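You operate a simulated robot arm through the tools that you are given. There is no shell and no other tool. Be economical: measure what you need, move in short steps, check, and stop when the job is done.

Carry out the task below with a simulated robot arm. There is one attempt and no reset: what you move stays moved.

## Task
Open the strainer and lay its lid on the drip tray.
Fine: pump off first, then both pump valves shut, then free the clamp bar; the basket stays in.

The check looks at the end state, three seconds after you hand in, the way a careful person would. Anything else that was tipped, shoved, dropped, spilled or broken makes it a failure. Lids that push on must go on centred and level and be pressed home; caps that screw on are set level and turned clockwise until they are tight.

## Robot
A 7-joint arm with a two-finger parallel gripper, fixed in place. Base frame: the origin is at the foot of the arm, x ahead of it, y to its left, z up; the work surface is at about z = 0.78. Units: m, rad, N and s.
With the tool pointing down near the work surface it reaches from about 0.28 to 0.72 m from the base axis. Its first joint turns from -2.007 to 2.007 rad. Payload 3.91 kg.
The tool frame sits at the grasp point between the pads (the TCP): z along the fingers, y along the line on which they close. The tips reach 0.03 m beyond it. The gripper opens to 0.11 m. The fingers are 0.02 m wide and 0.01 m thick; the gripper's body (0.048 by 0.112 m) begins 0.055 m behind the TCP.
Orientation is that of the tool frame in the base frame, as a unit quaternion [x, y, z, w]. With the fingers straight down and closing along the base's y, the tool's x points along the base's -x, its y along +y and its z along -z.

## Interface
- The arm moves only by the tool nudge_tool. Its argument "rows" is a list of rows, each a list of 2 entries, a list of its own where there are three numbers: the shift along the base's x, y, z in m, then the turn, a rotation vector about the base's x, y, z in rad. In form: [[[tx, ty, tz], [wx, wy, wz]], ...]. A call has 1 to 12 rows; each row is the pose to reach, as a shift and turn from the pose commanded when the call began. "gripper" is the gripper command, from -1 (shut) to 1 (fully open), values between in proportion, set as the call begins (left out, the last holds). Each row takes 0.2 s and may step no farther than 0.05 m and 0.15 rad from the row before; otherwise, or with a gripper value out of range, the whole call is refused. Where a pose cannot be reached the arm comes as near as it can. A force on the tool above 50 N (or 10 N above the force at the start of the call, whichever is more), or a blocked arm, ends the call early, and 0.2 s more pass. The fingers move at their own pace (about 0.108 m/s each) and stop on an object; they squeeze with about 25 N. The grip force told is the motor's: it shows also when the fingers shut on nothing. Time passes only in rows, and 0.2 s behind the last, so rows that repeat a pose let the fingers close. The reply holds the time, the measured pose of the TCP, the force on the tool along the base axes, the opening and the grip force, in the units named above and with some noise, with the torque about the TCP (base axes, N m) and any sound that the robot's microphone picked up.
- Cameras (640 x 400 px; columns grow to the right, rows downward): "scene" is fixed at [0.2189, 0.5002, 1.6833]; the picture's right is [-0.58, -0.82, 0.00], its down [-0.71, 0.50, -0.49] and it looks along [0.40, -0.28, -0.87] (base axes); focal length 286 px, centre (320, 200). "wrist" rides on the gripper at [0.072, 0.017, -0.103] in the tool frame; the picture's right is [-0.23, 0.97, 0.00], its down [-0.76, -0.18, -0.62] and it looks along [-0.61, -0.14, 0.78] (tool axes); focal length 222 px, centre (320, 200). There is no depth. A picture from a camera that has moved, and an enlarged one, comes with that camera's place and axes in the base frame and with its lens.
- grab_frame(camera): a new picture of that camera. It takes no simulated time.
- raise_lower(by): slides the trunk up (or, below 0, down) by that many m; the arm rides with it, the base frame stays. It gives what a move gives, with no picture.
- zoom(camera, box): a new picture of the part [left, top, right, bottom] of that camera's present view, enlarged. It takes no simulated time.
- sign_off(): hands the job in; it is judged then, once.

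Work in short steps. Places have to be worked out from the pictures, the camera data and where the tool is seen: move nearer, look again, correct. Check each grasp and each placing, and mend what went wrong. You have 120 turns and 84 pictures in all, those below and enlarged ones among them. Open the gripper and draw the arm clear of the work before you hand the job in, unless the task says otherwise; then end with one line.

The tools are called after ">>>" as name(argument=value, ...) on one line, values as JSON. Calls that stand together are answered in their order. nudge_tool: Moves the arm, as the interface text tells. Its arguments: {"type":"object","properties":{"rows":{"type":"array"},"gripper":{"type":"number"}},"required":["rows"]} The other tools are called the same way: raise_lower (by) slides the trunk up or down; grab_frame (camera) takes a picture; zoom (camera, box) takes an enlarged picture of a part of a camera's view; sign_off () hands the job in.

At the start:

```text
clock: 0.0
eef_pos: [0.4293, 0.1966, 1.3493]
tool_rot: [0.001, 1.0, -0.001, -0.001]
contact_force: [-0.2, 1.2, 0.6]
torque: [0.02, 0.03, -0.03]
width: 0.1101
finger_force: 0.1
trunk travel left (down, up): [-0.825, 0.165]
```

scene: 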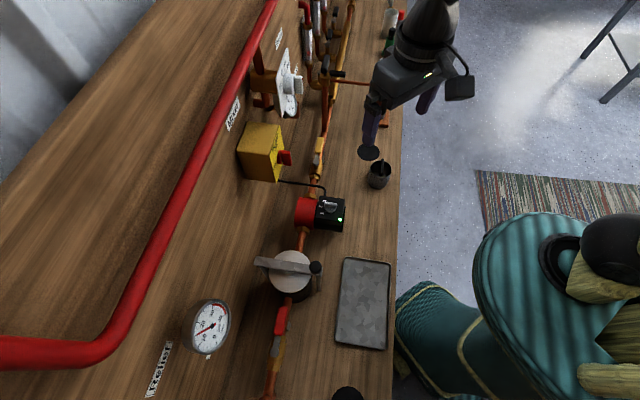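
wrist: 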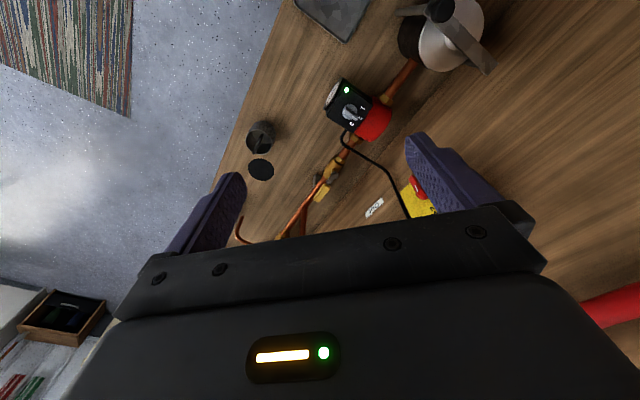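

I'll look closer at the fixtures before moving.

>>> zoom(camera="scene", box=[230, 160, 400, 266])

>>> zoom(camera="scene", box=[180, 240, 400, 400])

>>> zoom(camera="scene", box=[230, 0, 430, 190])

>>> zoom(camera="wrist", box=[220, 0, 520, 240])

```text
3.76 times, centred on (315, 213) of scene
camera zoom: at [0.2189, 0.5002, 1.6833], right [-0.58, -0.82, 0.0], down [-0.71, 0.5, -0.49], along [0.4, -0.28, -0.87], focal length 1077 px, centre (339, 151)
```

zoom: 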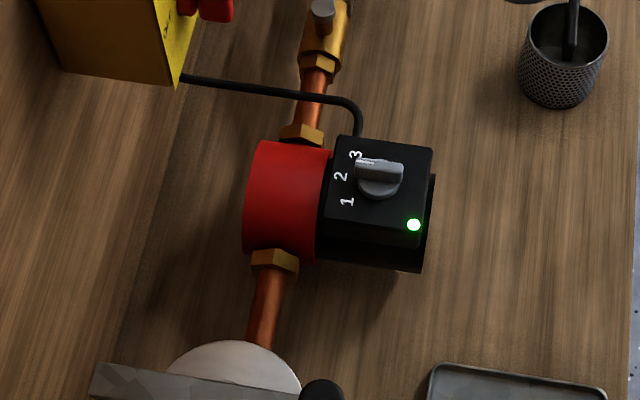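

```text
2.50 times, centred on (290, 320) of scene
camera zoom: at [0.2189, 0.5002, 1.6833], right [-0.58, -0.82, 0.0], down [-0.71, 0.5, -0.49], along [0.4, -0.28, -0.87], focal length 715 px, centre (395, -100)
```

zoom: 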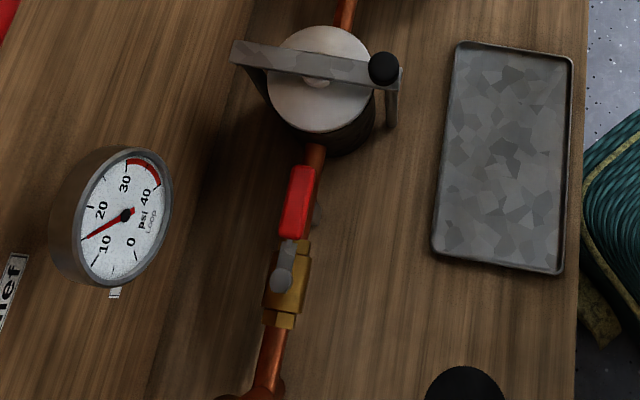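

```text
2.11 times, centred on (330, 95) of scene
camera zoom: at [0.2189, 0.5002, 1.6833], right [-0.58, -0.82, 0.0], down [-0.71, 0.5, -0.49], along [0.4, -0.28, -0.87], focal length 602 px, centre (299, 421)
```

zoom: 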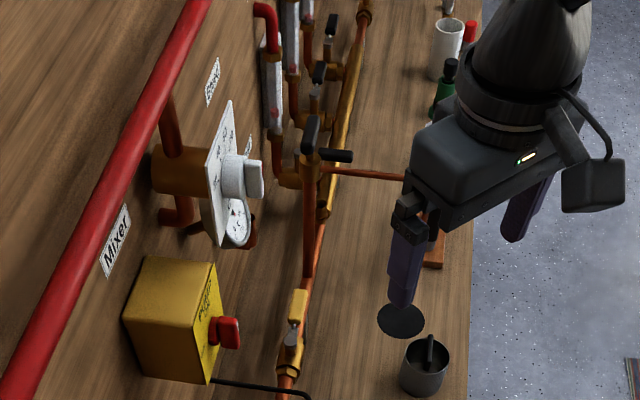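

```text
1.67 times, centred on (370, 120) of wrist
camera zoom: at [0.3554, 0.2133, 1.4525], right [0.23, 0.97, 0.0], down [0.76, -0.18, 0.62], along [0.61, -0.14, -0.78], focal length 370 px, centre (237, 333)
```

zoom: 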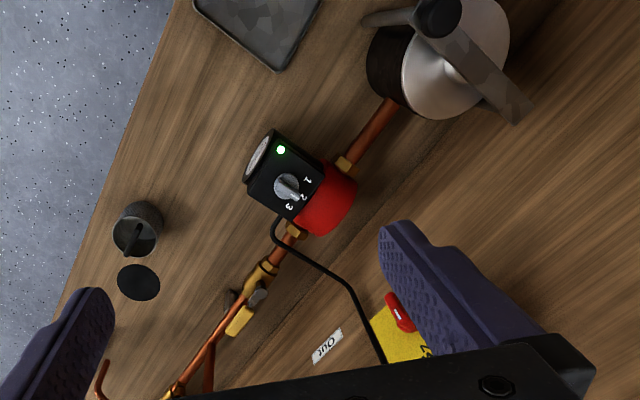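

The pump is fed by the cable from the yellow box with a red rotary switch (about (0.61, 0.33, 1.14)). The bench lies at about 45° to the base. I turn the tool 45° about z and draw back a bit for a better look.

>>> nudge_tool(rows=[[[-0.02, -0.01, 0], [0, 0, 0.13]], [[-0.04, -0.02, 0], [0, 0, 0.26]], [[-0.06, -0.03, 0], [0, 0, 0.39]], [[-0.08, -0.04, 0], [0, 0, 0.52]], [[-0.09, -0.05, 0], [0, 0, 0.65]], [[-0.09, -0.05, 0], [0, 0, 0.785]]])

>>> grab_frame(camera="wrist")

>>> grab_frame(camera="scene")

```text
clock: 1.4
eef_pos: [0.3374, 0.1478, 1.3497]
tool_rot: [-0.383, 0.924, 0.001, 0.0]
contact_force: [0.0, 0.3, 0.1]
torque: [0.0, -0.01, -0.01]
width: 0.11
finger_force: 0.0
trunk travel left (down, up): [-0.825, 0.165]
```

```text
77 pictures are left
camera wrist: at [0.2746, 0.1069, 1.4529], right [-0.53, 0.85, 0.0], down [0.66, 0.41, 0.62], along [0.53, 0.33, -0.78], focal length 222 px, centre (320, 200)
```

wrist: 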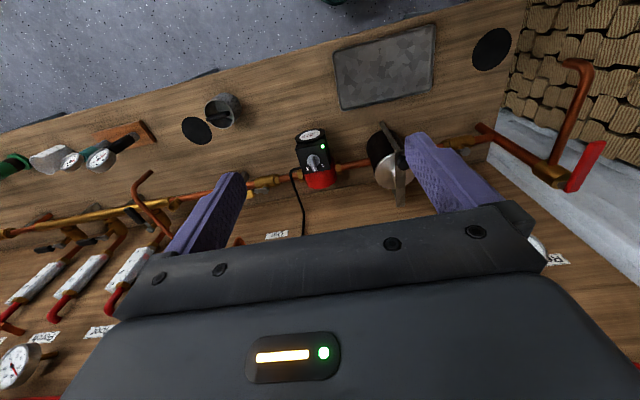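

```text
76 pictures are left
```

scene: 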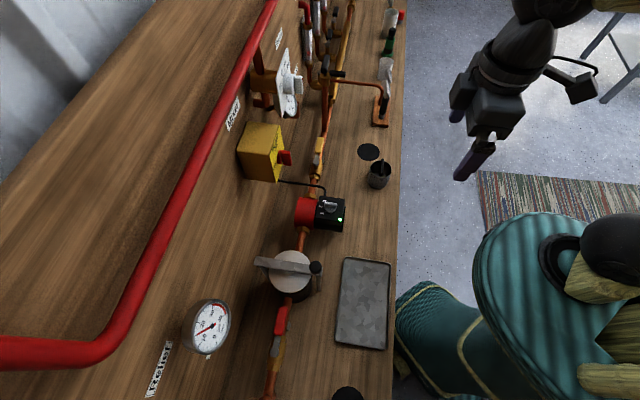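

I tilt the tool forward 45° and lower it to look straight at the isolator on the wall.

>>> nudge_tool(rows=[[[0.007, -0.007, -0.033], [0.093, -0.093, 0]], [[0.014, -0.014, -0.067], [0.185, -0.185, 0]], [[0.021, -0.021, -0.1], [0.278, -0.278, 0]], [[0.028, -0.028, -0.133], [0.37, -0.37, 0]], [[0.035, -0.035, -0.167], [0.463, -0.463, 0]], [[0.042, -0.042, -0.2], [0.555, -0.555, 0]]])

>>> grab_frame(camera="wrist")

```text
clock: 2.8
eef_pos: [0.4352, 0.1029, 1.1609]
tool_rot: [-0.346, 0.858, 0.155, 0.346]
contact_force: [2.3, -0.5, 0.2]
torque: [0.02, 0.13, 0.12]
width: 0.1099
finger_force: 0.0
out of reach, approached as far as the arm can: row 5, 6
trunk travel left (down, up): [-0.825, 0.165]
```

```text
75 pictures are left
camera wrist: at [0.3365, 0.0274, 1.1848], right [-0.57, 0.8, 0.18], down [0.22, -0.07, 0.97], along [0.8, 0.59, -0.14], focal length 222 px, centre (320, 200)
```

wrist: 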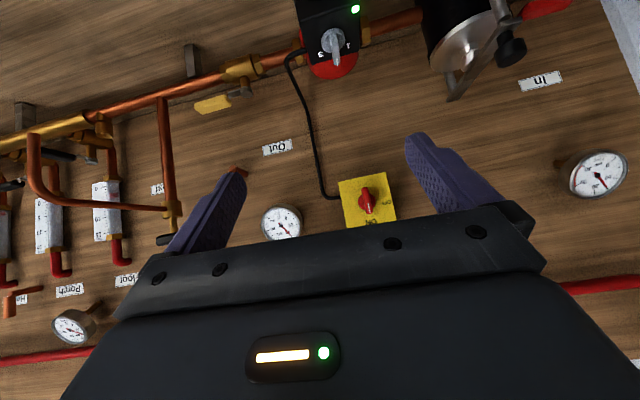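

Good view (upside down). Enlarge the isolator, strainer and valves.

>>> zoom(camera="wrist", box=[320, 165, 420, 235])

>>> zoom(camera="wrist", box=[170, 0, 360, 120])

>>> zoom(camera="wrist", box=[390, 0, 580, 120])

```text
5.71 times, centred on (370, 200) of wrist
camera zoom: at [0.3365, 0.0274, 1.1848], right [-0.57, 0.8, 0.18], down [0.22, -0.07, 0.97], along [0.8, 0.59, -0.14], focal length 1269 px, centre (34, 200)
```

zoom: 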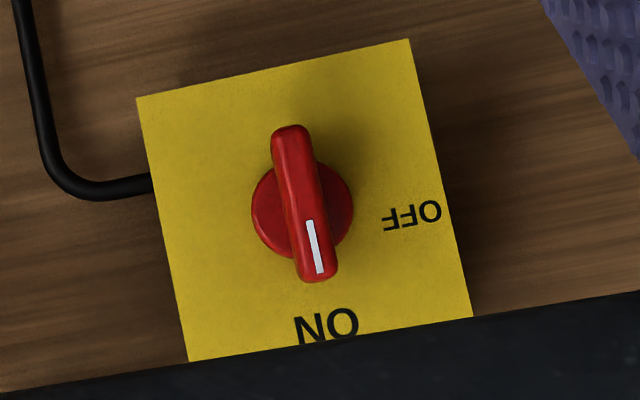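

```text
3.33 times, centred on (265, 60) of wrist
camera zoom: at [0.3365, 0.0274, 1.1848], right [-0.57, 0.8, 0.18], down [0.22, -0.07, 0.97], along [0.8, 0.59, -0.14], focal length 740 px, centre (503, 667)
```

zoom: 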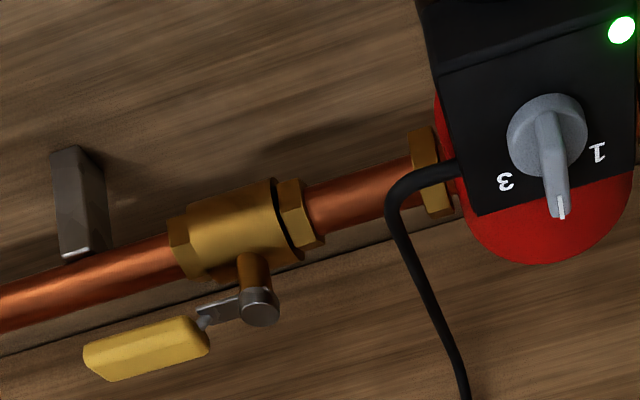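

```text
3.33 times, centred on (485, 60) of wrist
camera zoom: at [0.3365, 0.0274, 1.1848], right [-0.57, 0.8, 0.18], down [0.22, -0.07, 0.97], along [0.8, 0.59, -0.14], focal length 740 px, centre (-230, 667)
```

zoom: 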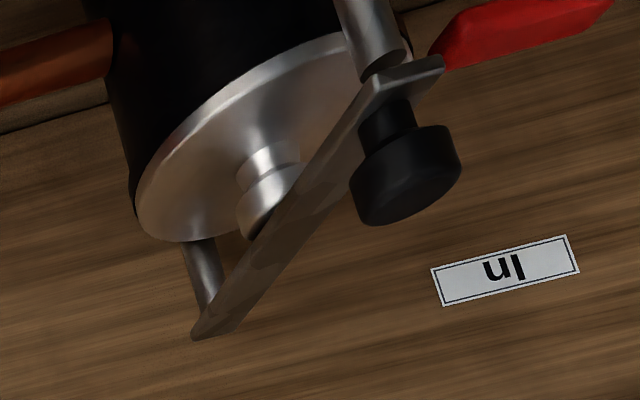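

The switch is at about (0.611, 0.33, 1.145): ON is up, OFF to the robot's left, so a quarter turn CCW. The strainer has a bar with a black screw knob on its front post. First a slight move outward to see how the commanded pose is kept.

>>> nudge_tool(rows=[[[0.03, 0.03, 0], [0, 0, 0]], [[0.05, 0.05, 0.0], [0.0, 0.0, 0]]])

```text
clock: 3.4
eef_pos: [0.4863, 0.1538, 1.1641]
tool_rot: [-0.353, 0.854, 0.145, 0.353]
contact_force: [-0.2, 0.1, -0.2]
torque: [0.0, -0.01, 0.0]
width: 0.1099
finger_force: 0.0
trunk travel left (down, up): [-0.825, 0.165]
```

The command base follows the reached pose. Now tilt to fully horizontal and line up in front of the switch.

>>> nudge_tool(rows=[[[0.011, 0.019, -0.003], [0.0925, -0.0925, 0]], [[0.022, 0.038, -0.006], [0.185, -0.185, 0]], [[0.033, 0.057, -0.009], [0.278, -0.278, 0]], [[0.044, 0.077, -0.012], [0.37, -0.37, 0]], [[0.054, 0.096, -0.015], [0.463, -0.463, 0]], [[0.0647, 0.1156, -0.019], [0.555, -0.555, 0]]])

>>> grab_frame(camera="wrist")

>>> zoom(camera="scene", box=[220, 90, 420, 215])

```text
clock: 4.8
eef_pos: [0.5515, 0.2701, 1.1454]
tool_rot: [-0.271, 0.653, 0.271, 0.653]
contact_force: [0.1, 0.3, 0.6]
torque: [0.0, 0.0, -0.03]
width: 0.11
finger_force: 0.0
trunk travel left (down, up): [-0.825, 0.165]
```

```text
71 pictures are left
camera wrist: at [0.4661, 0.2085, 1.0726], right [-0.69, 0.69, 0.23], down [-0.32, -0.57, 0.76], along [0.65, 0.45, 0.61], focal length 222 px, centre (320, 200)
```

wrist: 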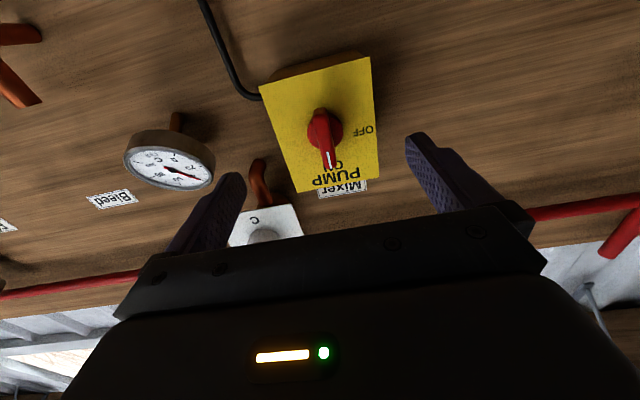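

```text
3.20 times, centred on (320, 152) of scene
camera zoom: at [0.2189, 0.5002, 1.6833], right [-0.58, -0.82, 0.0], down [-0.71, 0.5, -0.49], along [0.4, -0.28, -0.87], focal length 915 px, centre (320, 352)
```

zoom: 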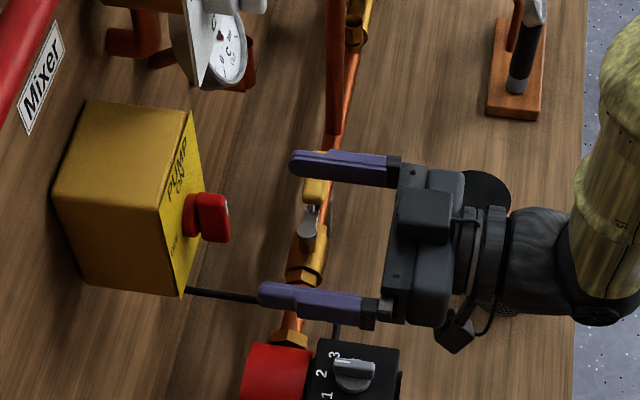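

The switch (marked PUMP) triangulates to (0.612, 0.334, 1.146), right in front of the tool. Advance along the wall normal.

>>> nudge_tool(rows=[[[0.024, 0.027, 0], [0, 0, 0]], [[0.042, 0.045, 0], [0, 0, 0]], [[0.051, 0.054, 0], [0, 0, 0]]])

>>> grab_frame(camera="wrist")

>>> zoom(camera="scene", box=[220, 90, 420, 215])

```text
clock: 5.6
eef_pos: [0.6008, 0.3247, 1.1431]
tool_rot: [-0.271, 0.654, 0.271, 0.653]
contact_force: [-0.4, 0.2, -0.3]
torque: [-0.04, 0.03, 0.01]
width: 0.1102
finger_force: 0.0
trunk travel left (down, up): [-0.825, 0.165]
```

```text
69 pictures are left
camera wrist: at [0.5156, 0.2631, 1.0718], right [-0.69, 0.69, 0.23], down [-0.31, -0.57, 0.76], along [0.65, 0.45, 0.61], focal length 222 px, centre (320, 200)
```

wrist: 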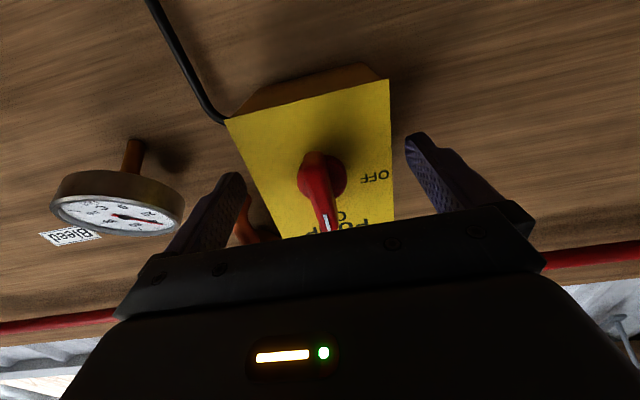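

```text
3.20 times, centred on (320, 152) of scene
camera zoom: at [0.2189, 0.5002, 1.6833], right [-0.58, -0.82, 0.0], down [-0.71, 0.5, -0.49], along [0.4, -0.28, -0.87], focal length 915 px, centre (320, 352)
```

zoom: 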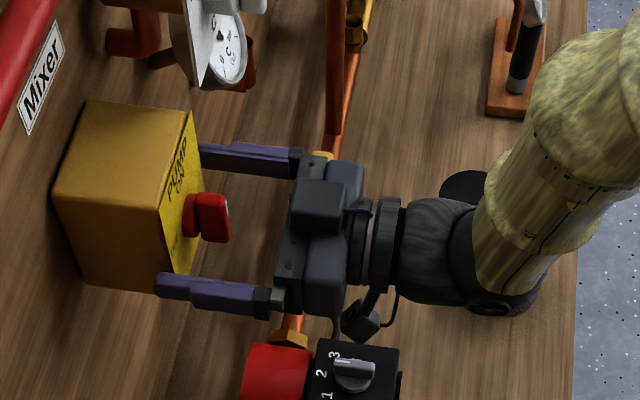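

The tips are about level with (slightly past) the box's face; I back off 15 mm and then close on the handle.

>>> nudge_tool(rows=[[[-0.0105, -0.0105, 0.002], [0, 0, 0]]])

>>> nudge_tool(rows=[[[0, 0, 0], [0, 0, 0]], [[0, 0, 0], [0, 0, 0]], [[0, 0, 0], [0, 0, 0]]], gripper=-1)

>>> grab_frame(camera="wrist")

```text
clock: 6.0
eef_pos: [0.5884, 0.3123, 1.1461]
tool_rot: [-0.27, 0.654, 0.271, 0.653]
contact_force: [0.1, -0.1, -0.4]
torque: [-0.03, -0.02, 0.0]
width: 0.1097
finger_force: 0.2
trunk travel left (down, up): [-0.825, 0.165]
```

```text
clock: 6.8
eef_pos: [0.5893, 0.3129, 1.146]
tool_rot: [-0.27, 0.654, 0.271, 0.653]
contact_force: [-2.1, 0.4, 0.0]
torque: [0.07, -0.09, 0.05]
width: 0.0303
finger_force: 45.1
trunk travel left (down, up): [-0.825, 0.165]
```

```text
67 pictures are left
camera wrist: at [0.504, 0.2519, 1.0739], right [-0.69, 0.69, 0.23], down [-0.31, -0.57, 0.76], along [0.65, 0.45, 0.61], focal length 222 px, centre (320, 200)
```

wrist: 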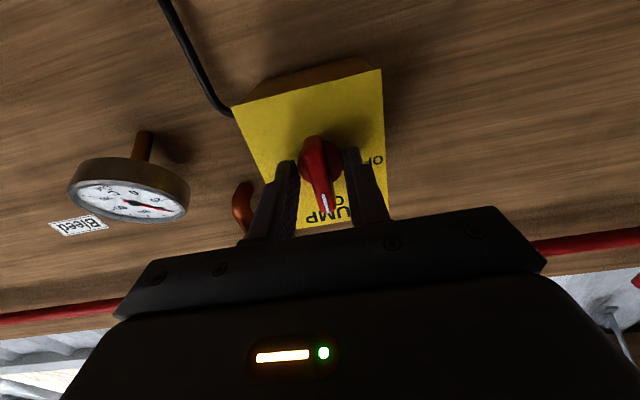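

Width 0.030: the tips hold the round base disc, not the bar. I open slightly, back off 12 mm and close again.

>>> nudge_tool(rows=[[[0, 0, 0], [0, 0, 0]], [[-0.0085, -0.0085, 0], [0, 0, 0]]], gripper=-0.2)

>>> nudge_tool(rows=[[[0, 0, 0], [0, 0, 0]], [[0, 0, 0], [0, 0, 0]], [[0, 0, 0], [0, 0, 0]]], gripper=-1)

```text
clock: 7.4
eef_pos: [0.5809, 0.3033, 1.1463]
tool_rot: [-0.27, 0.654, 0.27, 0.653]
contact_force: [-0.2, 0.4, -0.2]
torque: [0.01, -0.01, 0.05]
width: 0.0439
finger_force: 0.2
trunk travel left (down, up): [-0.825, 0.165]
```

```text
clock: 8.2
eef_pos: [0.5814, 0.305, 1.1455]
tool_rot: [-0.271, 0.653, 0.271, 0.653]
contact_force: [-1.0, 1.9, -0.7]
torque: [0.17, -0.16, 0.04]
width: 0.0117
finger_force: 45.2
trunk travel left (down, up): [-0.825, 0.165]
```

The bar (12 mm) is gripped. Turn CCW seen from the front, first half.

>>> nudge_tool(rows=[[[0, 0, 0], [-0.101, -0.101, 0]], [[0, 0, 0], [-0.202, -0.202, 0]], [[0, 0, 0], [-0.303, -0.303, 0]], [[0, 0, 0], [-0.404, -0.404, 0]], [[0, 0, 0], [-0.505, -0.505, 0]]])

```text
clock: 9.1
eef_pos: [0.5829, 0.3037, 1.1476]
tool_rot: [-0.42, 0.584, 0.144, 0.68]
contact_force: [-7.9, 14.1, -8.1]
torque: [0.45, -0.44, 0.23]
width: 0.0123
finger_force: 44.1
out of reach, approached as far as the arm can: row 3, 4
trunk travel left (down, up): [-0.825, 0.165]
stopped in row 4: the force on the tool passed its limit at 63 N (the readings are from after the stop); the commanded pose is now the measured one
```

Roll limit reached after about 24°. I release, back off, and check the handle; then I'll push the handle the rest of the way with closed fingers.

>>> nudge_tool(rows=[[[0, 0, 0], [0, 0, 0]], [[0, 0, 0], [0, 0, 0]], [[-0.035, -0.035, 0], [0, 0, 0]]], gripper=-0.4)

>>> nudge_tool(rows=[[[0, 0, 0], [0.1, 0.1, 0]], [[0, 0, 0], [0.2, 0.2, 0]], [[0, 0, 0], [0.296, 0.296, 0]]], gripper=-1)

>>> grab_frame(camera="wrist")

```text
clock: 9.9
eef_pos: [0.5468, 0.2632, 1.1509]
tool_rot: [-0.417, 0.584, 0.138, 0.682]
contact_force: [-0.8, -0.1, -0.6]
torque: [0.01, 0.0, 0.03]
width: 0.0332
finger_force: 0.1
trunk travel left (down, up): [-0.825, 0.165]
```

```text
clock: 10.7
eef_pos: [0.549, 0.2636, 1.15]
tool_rot: [-0.287, 0.651, 0.284, 0.643]
contact_force: [-1.3, 0.3, -0.7]
torque: [0.01, 0.01, 0.01]
width: 0.0003
finger_force: 25.7
trunk travel left (down, up): [-0.825, 0.165]
```

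```text
66 pictures are left
camera wrist: at [0.4664, 0.198, 1.0786], right [-0.72, 0.66, 0.23], down [-0.28, -0.57, 0.77], along [0.64, 0.49, 0.6], focal length 222 px, centre (320, 200)
```

wrist: 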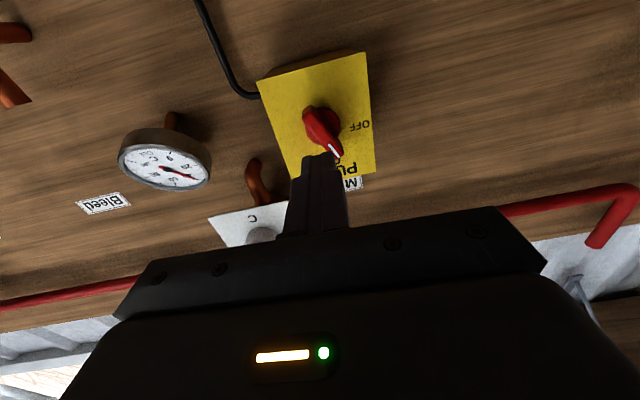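

The handle stays at about 27°. I place the closed fingertips on the right of its upper end, then sweep it left and down.

>>> nudge_tool(rows=[[[0.0075, -0.0075, 0.022], [0, 0, 0]], [[0.0275, 0.0125, 0.022], [0, 0, 0]], [[0.0457, 0.0307, 0.022], [0, 0, 0]]])

>>> nudge_tool(rows=[[[-0.005, 0.005, -0.001], [0, 0, 0]], [[-0.0107, 0.0107, -0.0027], [0, 0, 0]], [[-0.015, 0.015, -0.0036], [0, 0, 0]], [[-0.019, 0.019, -0.0061], [0, 0, 0]], [[-0.0223, 0.0223, -0.01], [0, 0, 0]], [[-0.0235, 0.0235, -0.0145], [0, 0, 0]]])

>>> grab_frame(camera="wrist")

```text
clock: 11.5
eef_pos: [0.5944, 0.2924, 1.1704]
tool_rot: [-0.287, 0.651, 0.282, 0.643]
contact_force: [-0.3, 0.1, -0.1]
torque: [-0.01, -0.04, -0.01]
width: 0.0
finger_force: 24.9
trunk travel left (down, up): [-0.825, 0.165]
```

```text
clock: 12.9
eef_pos: [0.5741, 0.3158, 1.1633]
tool_rot: [-0.285, 0.646, 0.283, 0.649]
contact_force: [13.8, -3.7, 39.9]
torque: [0.37, -0.62, -0.32]
width: 0.0001
finger_force: 24.9
trunk travel left (down, up): [-0.825, 0.165]
```

```text
65 pictures are left
camera wrist: at [0.4918, 0.2506, 1.0912], right [-0.72, 0.66, 0.22], down [-0.3, -0.58, 0.76], along [0.63, 0.48, 0.61], focal length 222 px, centre (320, 200)
```

wrist: 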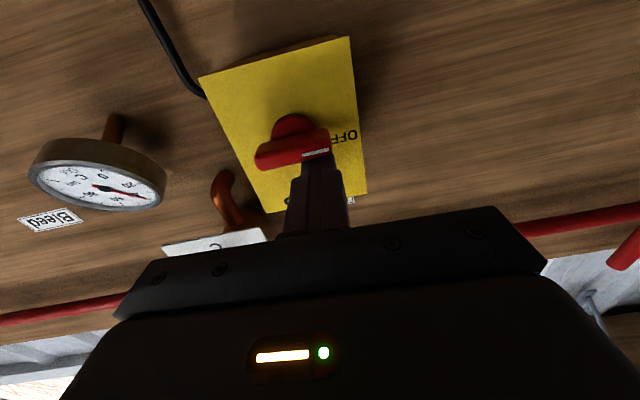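

The handle now points to OFF, with 40 N showing the stop. Back off and verify the switch and the pump light.

>>> nudge_tool(rows=[[[0, 0, 0.01], [0, 0, 0]], [[-0.03, -0.03, 0.01], [0, 0, 0]], [[-0.06, -0.06, 0.01], [0, 0, 0]]])

>>> zoom(camera="wrist", box=[220, 20, 420, 145])

>>> zoom(camera="scene", box=[230, 130, 400, 236])

```text
clock: 13.7
eef_pos: [0.5109, 0.2585, 1.164]
tool_rot: [-0.288, 0.653, 0.283, 0.641]
contact_force: [0.4, 0.3, -0.4]
torque: [0.01, -0.05, 0.0]
width: 0.0004
finger_force: 24.7
trunk travel left (down, up): [-0.825, 0.165]
```

```text
3.20 times, centred on (320, 82) of wrist
camera zoom: at [0.4276, 0.1918, 1.0935], right [-0.72, 0.66, 0.23], down [-0.28, -0.57, 0.77], along [0.64, 0.49, 0.59], focal length 711 px, centre (320, 576)
```

zoom: 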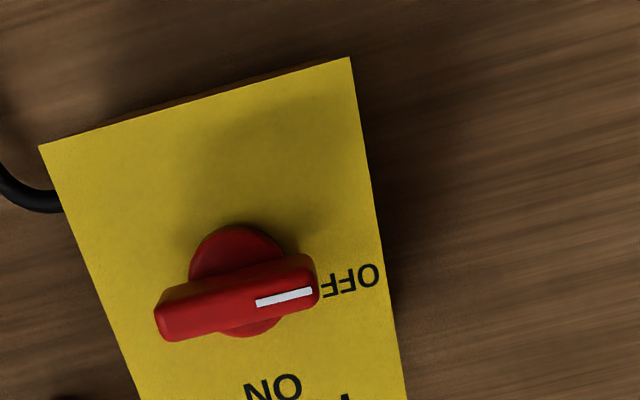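

```text
3.76 times, centred on (315, 183) of scene
camera zoom: at [0.2189, 0.5002, 1.6833], right [-0.58, -0.82, 0.0], down [-0.71, 0.5, -0.49], along [0.4, -0.28, -0.87], focal length 1077 px, centre (339, 264)
```

zoom: 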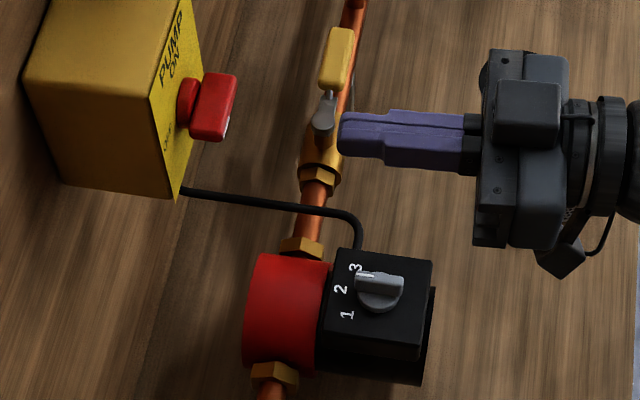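

Switch at OFF, pump light out. Next the yellow lever valve: stem about (0.704, 0.177, 0.91), lever end about (0.776, 0.103), so pointing right along the pipe; clockwise closes it, swinging the end towards the robot. I pitch the tool back down and move there.

>>> nudge_tool(rows=[[[0.013, -0.022, 0], [-0.097, 0.097, 0]], [[0.026, -0.044, 0], [-0.194, 0.194, 0]], [[0.039, -0.066, 0], [-0.291, 0.291, 0]], [[0.052, -0.088, 0], [-0.388, 0.388, 0]], [[0.065, -0.11, -0.01], [-0.485, 0.485, 0]], [[0.078, -0.132, -0.02], [-0.582, 0.582, 0]], [[0.0905, -0.153, -0.04], [-0.679, 0.679, 0]]])

>>> nudge_tool(rows=[[[0, 0, 0], [0, 0, -0.145]], [[0, 0, 0], [0, 0, -0.29]], [[0, 0, 0], [0, 0, -0.436]]])

>>> grab_frame(camera="wrist")

```text
clock: 15.3
eef_pos: [0.6037, 0.1055, 1.1239]
tool_rot: [-0.373, 0.88, 0.131, 0.262]
contact_force: [1.4, 0.4, -0.1]
torque: [0.0, 0.01, 0.0]
width: 0.0
finger_force: 25.6
trunk travel left (down, up): [-0.825, 0.165]
```

```text
clock: 16.1
eef_pos: [0.6029, 0.1064, 1.1273]
tool_rot: [-0.172, 0.94, 0.072, 0.285]
contact_force: [0.7, -0.4, -0.4]
torque: [-0.02, -0.05, 0.0]
width: 0.0
finger_force: 24.8
trunk travel left (down, up): [-0.825, 0.165]
```

```text
62 pictures are left
camera wrist: at [0.487, 0.0764, 1.1721], right [-0.18, 0.97, 0.16], down [0.34, -0.09, 0.94], along [0.92, 0.22, -0.31], focal length 222 px, centre (320, 200)
```

wrist: 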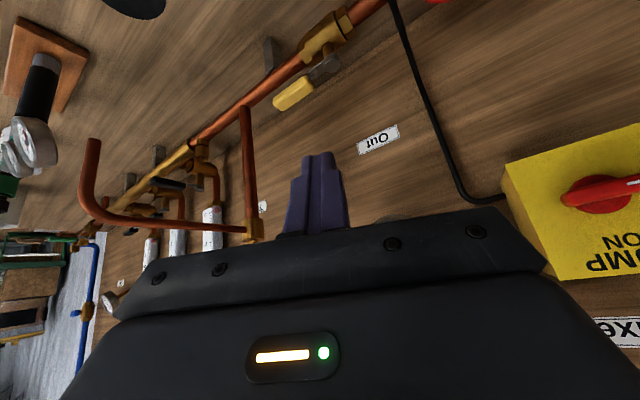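

Move over the lever's far side, staying above it, watching reach.

>>> nudge_tool(rows=[[[0.04, 0.009, -0.02], [0, 0, 0]], [[0.08, 0.018, -0.04], [0, 0, 0]], [[0.12, 0.027, -0.07], [0, 0, 0]], [[0.157, 0.036, -0.1], [0, 0, 0]], [[0.157, 0.036, -0.127], [0, 0, 0]]])

>>> zoom(camera="scene", box=[250, 70, 410, 195])

>>> grab_frame(camera="wrist")

```text
refused: row 3 steps farther than a row can; nothing moved
```

```text
3.20 times, centred on (330, 132) of scene
camera zoom: at [0.2189, 0.5002, 1.6833], right [-0.58, -0.82, 0.0], down [-0.71, 0.5, -0.49], along [0.4, -0.28, -0.87], focal length 915 px, centre (288, 416)
```

zoom: 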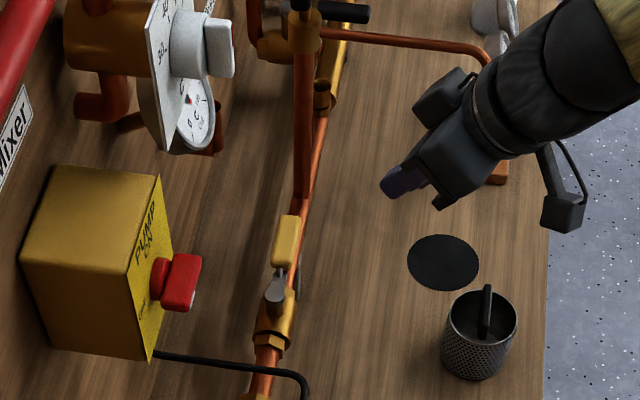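

```text
60 pictures are left
camera wrist: at [0.487, 0.0764, 1.1721], right [-0.18, 0.97, 0.16], down [0.34, -0.09, 0.94], along [0.92, 0.22, -0.31], focal length 222 px, centre (320, 200)
```

wrist: 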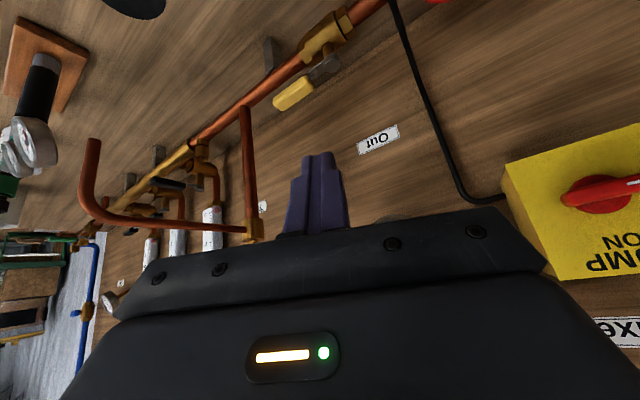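

A step was a hair too long; redo with finer steps.

>>> nudge_tool(rows=[[[0.03, 0.007, -0.02], [0, 0, 0]], [[0.06, 0.014, -0.04], [0, 0, 0]], [[0.09, 0.021, -0.06], [0, 0, 0]], [[0.12, 0.028, -0.08], [0, 0, 0]], [[0.145, 0.033, -0.1], [0, 0, 0]], [[0.157, 0.036, -0.127], [0, 0, 0]]])

>>> zoom(camera="scene", box=[250, 70, 410, 195])

>>> grab_frame(camera="wrist")

```text
clock: 17.5
eef_pos: [0.7597, 0.1412, 0.9988]
tool_rot: [-0.174, 0.94, 0.072, 0.285]
contact_force: [0.7, 0.0, -0.2]
torque: [0.0, -0.01, -0.01]
width: 0.0
finger_force: 24.8
trunk travel left (down, up): [-0.825, 0.165]
```

```text
3.20 times, centred on (330, 132) of scene
camera zoom: at [0.2189, 0.5002, 1.6833], right [-0.58, -0.82, 0.0], down [-0.71, 0.5, -0.49], along [0.4, -0.28, -0.87], focal length 915 px, centre (288, 416)
```

zoom: 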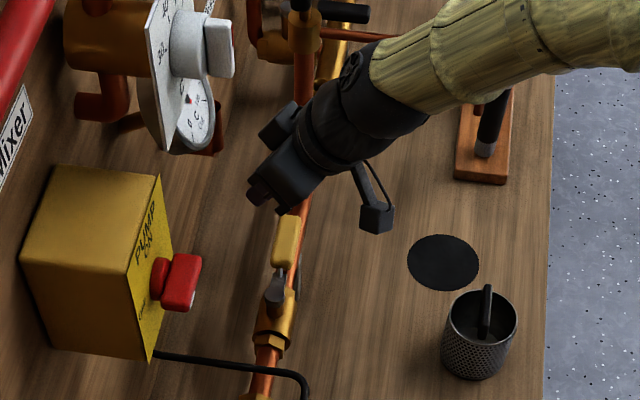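

```text
58 pictures are left
camera wrist: at [0.6437, 0.112, 1.045], right [-0.18, 0.97, 0.16], down [0.34, -0.09, 0.94], along [0.92, 0.22, -0.31], focal length 222 px, centre (320, 200)
```

wrist: 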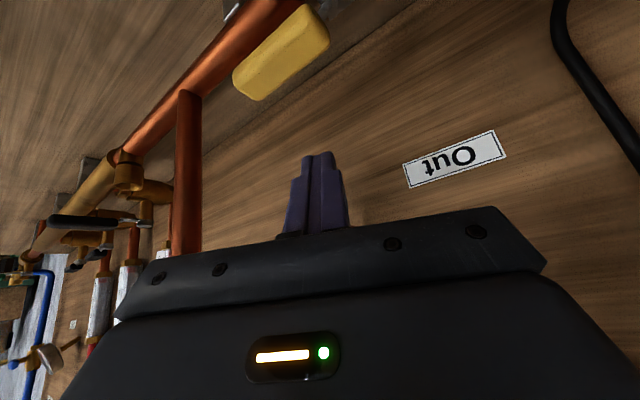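

Within reach and clear of the spout. Lower the tips behind the lever.

>>> nudge_tool(rows=[[[0, 0, -0.03], [0, 0, 0]], [[0, 0, -0.06], [0, 0, 0]], [[0, 0, -0.085], [0, 0, 0]]])

>>> zoom(camera="scene", box=[270, 100, 370, 190])

>>> grab_frame(camera="wrist")

```text
clock: 18.3
eef_pos: [0.7606, 0.1421, 0.9258]
tool_rot: [-0.174, 0.937, 0.072, 0.296]
contact_force: [-4.7, 3.0, 47.6]
torque: [-0.6, 0.16, -0.1]
width: 0.0002
finger_force: 24.7
trunk travel left (down, up): [-0.825, 0.165]
```

```text
4.44 times, centred on (320, 145) of scene
camera zoom: at [0.2189, 0.5002, 1.6833], right [-0.58, -0.82, 0.0], down [-0.71, 0.5, -0.49], along [0.4, -0.28, -0.87], focal length 1271 px, centre (320, 444)
```

zoom: 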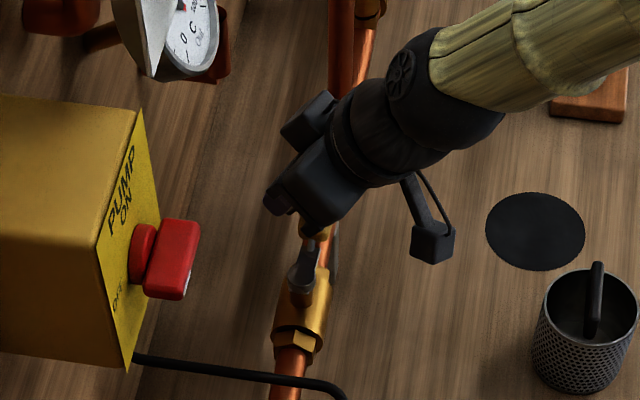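

```text
56 pictures are left
camera wrist: at [0.6439, 0.1133, 0.9699], right [-0.18, 0.97, 0.16], down [0.32, -0.1, 0.94], along [0.93, 0.22, -0.29], focal length 222 px, centre (320, 200)
```

wrist: 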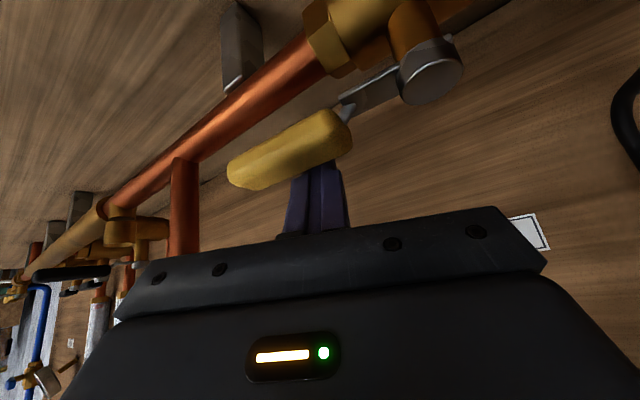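

A 48 N upward push: the front of the fingers rests on the lever's rear upper edge. Lift, shift 16 mm towards the wall, and lower again.

>>> nudge_tool(rows=[[[0, 0, 0.025], [0, 0, 0]], [[0.011, 0.011, 0.02], [0, 0, 0]], [[0.013, 0.013, -0.005], [0, 0, 0]], [[0.013, 0.013, -0.015], [0, 0, 0]]])

>>> grab_frame(camera="wrist")

```text
clock: 19.3
eef_pos: [0.7714, 0.1563, 0.8997]
tool_rot: [-0.174, 0.94, 0.072, 0.285]
contact_force: [0.8, 1.2, 1.1]
torque: [-0.05, 0.05, -0.04]
width: 0.0
finger_force: 25.2
trunk travel left (down, up): [-0.825, 0.165]
```

```text
55 pictures are left
camera wrist: at [0.6559, 0.126, 0.9453], right [-0.18, 0.97, 0.16], down [0.34, -0.09, 0.94], along [0.92, 0.23, -0.31], focal length 222 px, centre (320, 200)
```

wrist: 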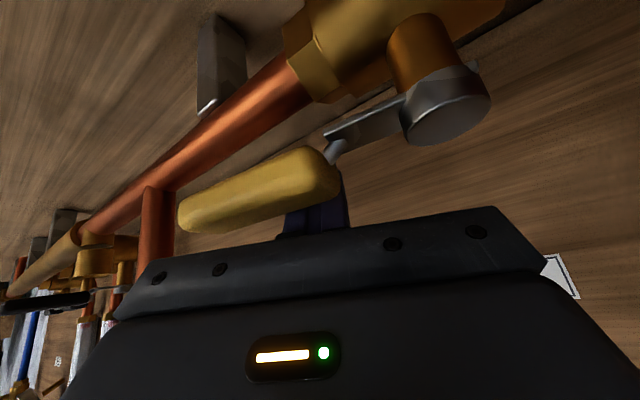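

The fingers now sit behind the lever sleeve, free of load. Pull it round towards the robot, first 45°.

>>> nudge_tool(rows=[[[-0.0071, -0.0071, 0.006], [0, 0, 0]], [[-0.012, -0.015, 0.006], [0, 0, 0]], [[-0.016, -0.0218, 0.006], [0, 0, 0]], [[-0.0222, -0.028, 0.006], [0, 0, 0]], [[-0.0286, -0.0339, 0.006], [0, 0, 0]], [[-0.0362, -0.038, 0.006], [0, 0, 0]], [[-0.0438, -0.0421, 0.006], [0, 0, 0]]])

>>> grab_frame(camera="wrist")

```text
clock: 20.9
eef_pos: [0.7278, 0.1129, 0.9053]
tool_rot: [-0.174, 0.94, 0.073, 0.285]
contact_force: [1.5, -0.2, 1.3]
torque: [0.02, 0.01, -0.01]
width: 0.0001
finger_force: 25.0
trunk travel left (down, up): [-0.825, 0.165]
```

```text
54 pictures are left
camera wrist: at [0.6132, 0.0827, 0.9511], right [-0.18, 0.97, 0.16], down [0.34, -0.09, 0.94], along [0.92, 0.22, -0.31], focal length 222 px, centre (320, 200)
```

wrist: 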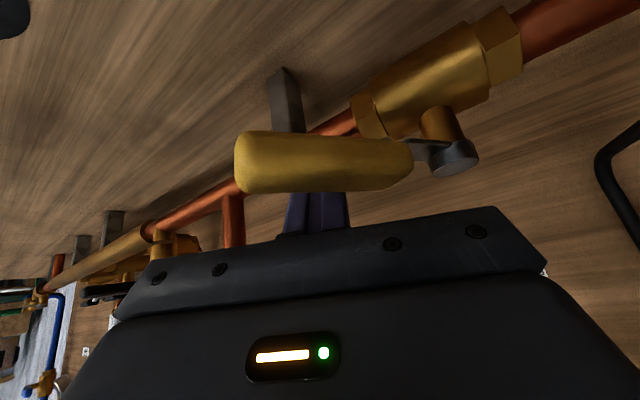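

The lever is turning easily. Continue to 90° with some overrun, the stop will be felt.

>>> nudge_tool(rows=[[[-0.0085, -0.0022, 0], [0, 0, 0]], [[-0.0169, -0.0042, 0], [0, 0, 0]], [[-0.0256, -0.004, 0], [0, 0, 0]], [[-0.0343, -0.0038, 0], [0, 0, 0]], [[-0.0426, -0.0014, 0], [0, 0, 0]], [[-0.0509, 0.0011, 0], [0, 0, 0]], [[-0.056, 0.006, 0], [0, 0, 0]], [[-0.0615, 0.0103, 0], [0, 0, 0]], [[-0.0657, 0.0145, 0], [0, 0, 0]]])

>>> grab_frame(camera="wrist")

>>> zoom(camera="scene", box=[270, 100, 390, 200])

```text
clock: 22.7
eef_pos: [0.6789, 0.1093, 0.9103]
tool_rot: [-0.166, 0.939, 0.062, 0.296]
contact_force: [15.3, -12.1, -0.9]
torque: [0.11, 0.16, 0.21]
width: 0.0001
finger_force: 25.1
trunk travel left (down, up): [-0.825, 0.165]
stopped in row 8: the force on the tool passed its limit at 54 N (the readings are from after the stop); the commanded pose is now the measured one
```

```text
53 pictures are left
camera wrist: at [0.5617, 0.0831, 0.9526], right [-0.17, 0.97, 0.15], down [0.31, -0.09, 0.95], along [0.94, 0.2, -0.29], focal length 222 px, centre (320, 200)
```

wrist: 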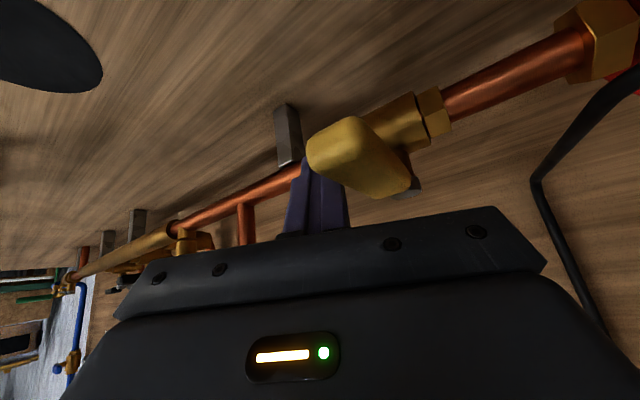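

```text
4.00 times, centred on (330, 150) of scene
camera zoom: at [0.2189, 0.5002, 1.6833], right [-0.58, -0.82, 0.0], down [-0.71, 0.5, -0.49], along [0.4, -0.28, -0.87], focal length 1144 px, centre (280, 400)
```

zoom: 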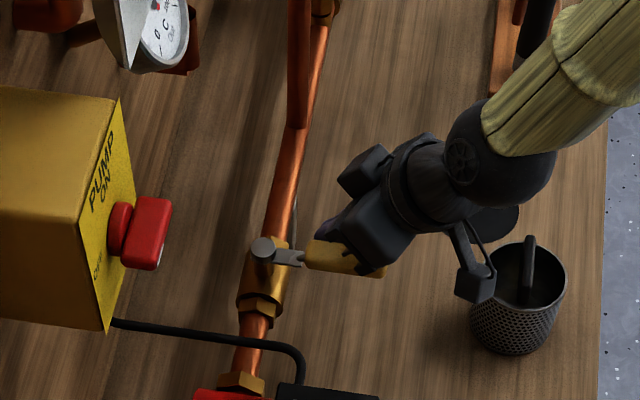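

The lever is square to the pipe and against its stop: the first valve is shut. Free the tool sideways and rise.

>>> nudge_tool(rows=[[[0.008, -0.008, 0], [0, 0, 0]], [[0.008, -0.008, 0.045], [0, 0, 0]], [[0.0, -0.01, 0.09], [0, 0, 0]], [[-0.03, -0.0, 0.13], [0, 0, 0]], [[-0.07, 0.02, 0.15], [0, 0, 0]]])

>>> zoom(camera="scene", box=[270, 100, 390, 200])

```text
refused: row 4 steps farther than a row can; nothing moved
```

```text
4.00 times, centred on (330, 150) of scene
camera zoom: at [0.2189, 0.5002, 1.6833], right [-0.58, -0.82, 0.0], down [-0.71, 0.5, -0.49], along [0.4, -0.28, -0.87], focal length 1144 px, centre (280, 400)
```

zoom: 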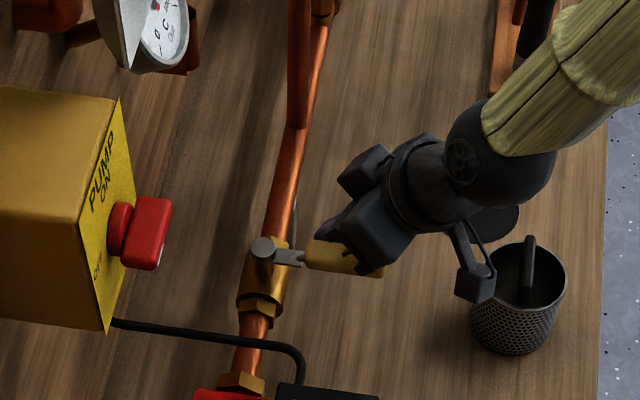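

Same move with smaller steps.

>>> nudge_tool(rows=[[[0.008, -0.008, 0], [0, 0, 0]], [[0.008, -0.008, 0.045], [0, 0, 0]], [[0.0, -0.01, 0.085], [0, 0, 0]], [[-0.02, 0.0, 0.12], [0, 0, 0]], [[-0.05, 0.02, 0.15], [0, 0, 0]], [[-0.08, 0.03, 0.18], [0, 0, 0]]])

>>> nudge_tool(rows=[[[-0.035, 0.03, 0.01], [0, 0, 0.12]], [[-0.07, 0.06, 0.01], [0, 0, 0.24]], [[-0.105, 0.09, 0.01], [0, 0, 0.36]], [[-0.14, 0.12, 0.01], [0, 0, 0.48]], [[-0.175, 0.15, 0.01], [0, 0, 0.58]], [[-0.2, 0.18, 0.01], [0, 0, 0.58]], [[-0.23, 0.21, 0.01], [0, 0, 0.58]]])

>>> grab_frame(camera="wrist")

>>> grab_frame(camera="scene")

```text
clock: 24.1
eef_pos: [0.5926, 0.1447, 1.088]
tool_rot: [-0.167, 0.939, 0.064, 0.295]
contact_force: [0.4, -0.1, 1.5]
torque: [0.02, 0.0, -0.06]
width: 0.0
finger_force: 24.5
trunk travel left (down, up): [-0.825, 0.165]
```

```text
clock: 25.7
eef_pos: [0.3605, 0.3544, 1.0987]
tool_rot: [-0.43, 0.851, 0.146, 0.263]
contact_force: [-0.5, -0.5, -0.4]
torque: [-0.03, 0.01, 0.02]
width: 0.0001
finger_force: 25.0
trunk travel left (down, up): [-0.825, 0.165]
```

```text
50 pictures are left
camera wrist: at [0.2782, 0.2682, 1.1423], right [-0.68, 0.72, 0.15], down [0.32, 0.1, 0.94], along [0.66, 0.69, -0.3], focal length 222 px, centre (320, 200)
```

wrist: 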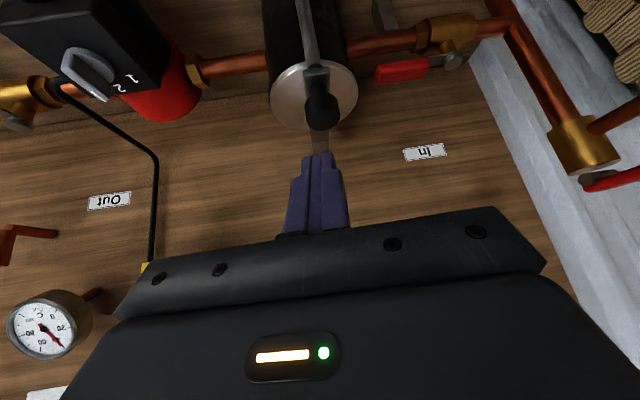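

```text
49 pictures are left
```

scene: 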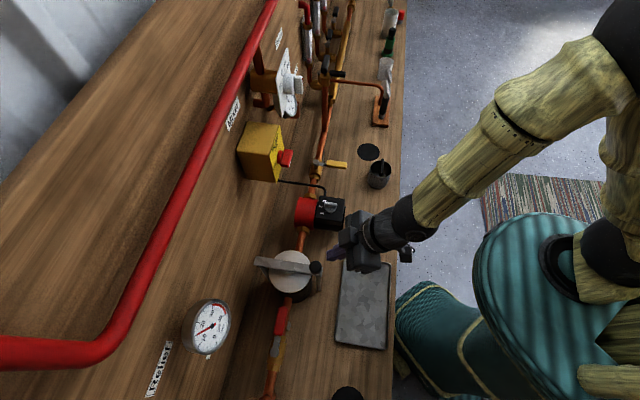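

The red lever: stem about (0.297, 0.58), end (0.372, 0.512), z ≈ 0.905. The strainer's knob stands up to about 1.01, so I go round it at height, then down behind the lever.

>>> nudge_tool(rows=[[[-0.033, 0.033, 0.01], [0, 0, 0]], [[-0.066, 0.066, 0.01], [0, 0, 0]], [[-0.0985, 0.0976, 0.01], [0, 0, 0]], [[-0.07, 0.13, 0.01], [0, 0, 0]], [[-0.04, 0.16, 0.01], [0, 0, 0]], [[-0.01, 0.19, 0.01], [0, 0, 0]], [[0.0055, 0.2066, 0.01], [0, 0, 0]], [[0.0055, 0.2066, -0.035], [0, 0, 0]], [[0.0055, 0.2066, -0.075], [0, 0, 0]], [[0.0055, 0.2066, -0.11], [0, 0, 0]]])

>>> grab_frame(camera="wrist")

>>> zoom(camera="scene", box=[220, 230, 400, 390])

```text
clock: 27.9
eef_pos: [0.3721, 0.561, 0.9885]
tool_rot: [-0.43, 0.851, 0.147, 0.262]
contact_force: [0.5, 0.5, 0.4]
torque: [-0.01, 0.01, 0.0]
width: 0.0
finger_force: 24.9
trunk travel left (down, up): [-0.825, 0.165]
```

```text
48 pictures are left
camera wrist: at [0.2889, 0.4735, 1.0323], right [-0.68, 0.72, 0.15], down [0.32, 0.1, 0.94], along [0.66, 0.69, -0.3], focal length 222 px, centre (320, 200)
```

wrist: 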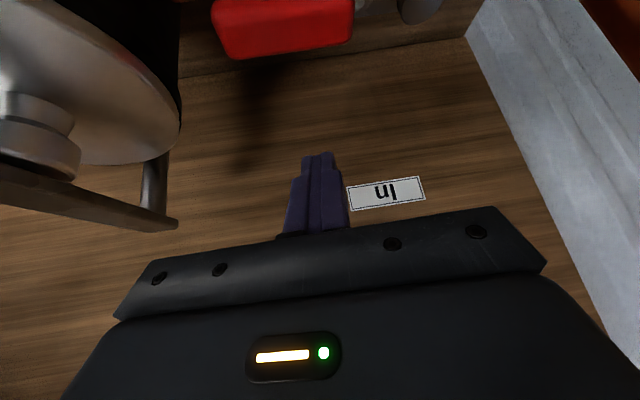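

```text
2.50 times, centred on (310, 310) of scene
camera zoom: at [0.2189, 0.5002, 1.6833], right [-0.58, -0.82, 0.0], down [-0.71, 0.5, -0.49], along [0.4, -0.28, -0.87], focal length 715 px, centre (345, -75)
```

zoom: 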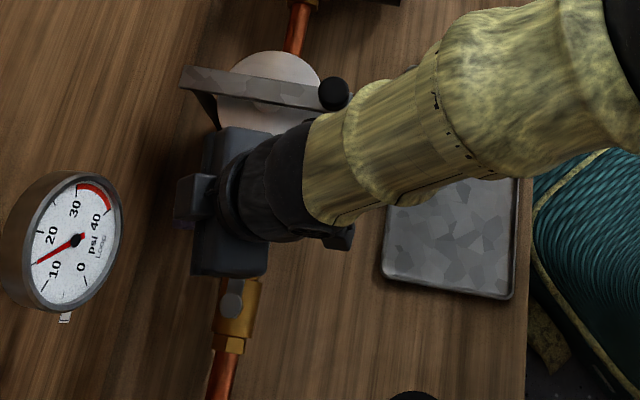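

Clear of the clamp bar by some 5 cm. Lower behind the red lever.

>>> nudge_tool(rows=[[[0, 0, -0.03], [0, 0, 0]], [[0, 0, -0.06], [0, 0, 0]], [[0, 0, -0.082], [0, 0, 0]]])

>>> grab_frame(camera="wrist")

```text
clock: 28.7
eef_pos: [0.3708, 0.5599, 0.9077]
tool_rot: [-0.431, 0.851, 0.148, 0.262]
contact_force: [0.7, 0.3, -0.5]
torque: [0.0, 0.0, -0.03]
width: 0.0
finger_force: 25.3
trunk travel left (down, up): [-0.825, 0.165]
```

```text
46 pictures are left
camera wrist: at [0.2882, 0.4731, 0.9506], right [-0.68, 0.72, 0.15], down [0.32, 0.1, 0.94], along [0.66, 0.69, -0.3], focal length 222 px, centre (320, 200)
```

wrist: 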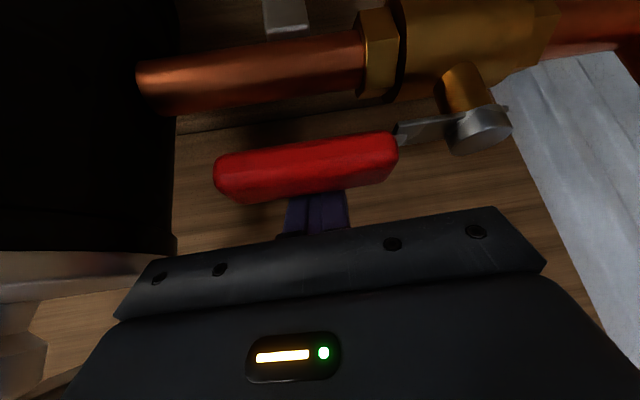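

Positioned behind the red sleeve, no load. Sweep it round clockwise towards the robot.

>>> nudge_tool(rows=[[[-0.0099, -0.0099, 0], [0, 0, 0]], [[-0.0199, -0.0252, 0], [0, 0, 0]], [[-0.0266, -0.0314, 0], [0, 0, 0]], [[-0.0334, -0.0375, 0], [0, 0, 0]], [[-0.0415, -0.0418, 0], [0, 0, 0]], [[-0.0497, -0.046, 0], [0, 0, 0]], [[-0.0587, -0.048, 0], [0, 0, 0]], [[-0.0677, -0.05, 0], [0, 0, 0]], [[-0.086, -0.0492, 0], [0, 0, 0]], [[-0.1034, -0.0436, 0], [0, 0, 0]], [[-0.1126, -0.0358, 0], [0, 0, 0]], [[-0.1183, -0.0302, 0], [0, 0, 0]]])

>>> grab_frame(camera="wrist")

>>> zoom(camera="scene", box=[220, 230, 400, 390])

```text
clock: 31.2
eef_pos: [0.2701, 0.5164, 0.9062]
tool_rot: [-0.419, 0.857, 0.136, 0.268]
contact_force: [15.8, -15.7, 3.4]
torque: [0.17, 0.09, -0.17]
width: 0.0
finger_force: 24.6
trunk travel left (down, up): [-0.825, 0.165]
stopped in row 12: the force on the tool passed its limit at 56 N (the readings are from after the stop); the commanded pose is now the measured one
```

```text
45 pictures are left
camera wrist: at [0.1849, 0.432, 0.9492], right [-0.66, 0.74, 0.14], down [0.31, 0.1, 0.95], along [0.69, 0.66, -0.29], focal length 222 px, centre (320, 200)
```

wrist: 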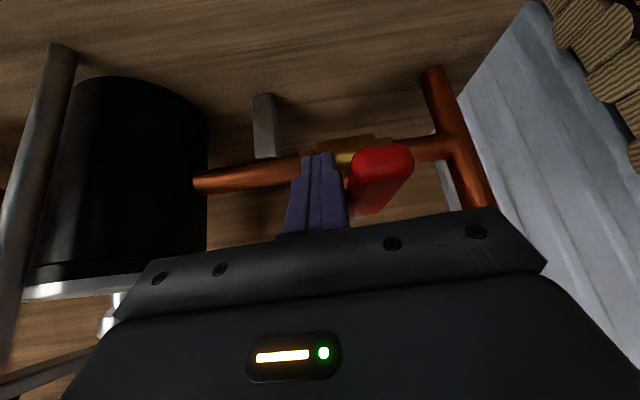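

```text
2.50 times, centred on (310, 310) of scene
camera zoom: at [0.2189, 0.5002, 1.6833], right [-0.58, -0.82, 0.0], down [-0.71, 0.5, -0.49], along [0.4, -0.28, -0.87], focal length 715 px, centre (345, -75)
```

zoom: 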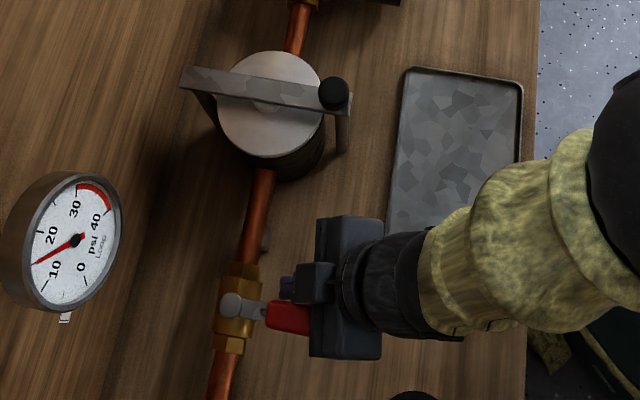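

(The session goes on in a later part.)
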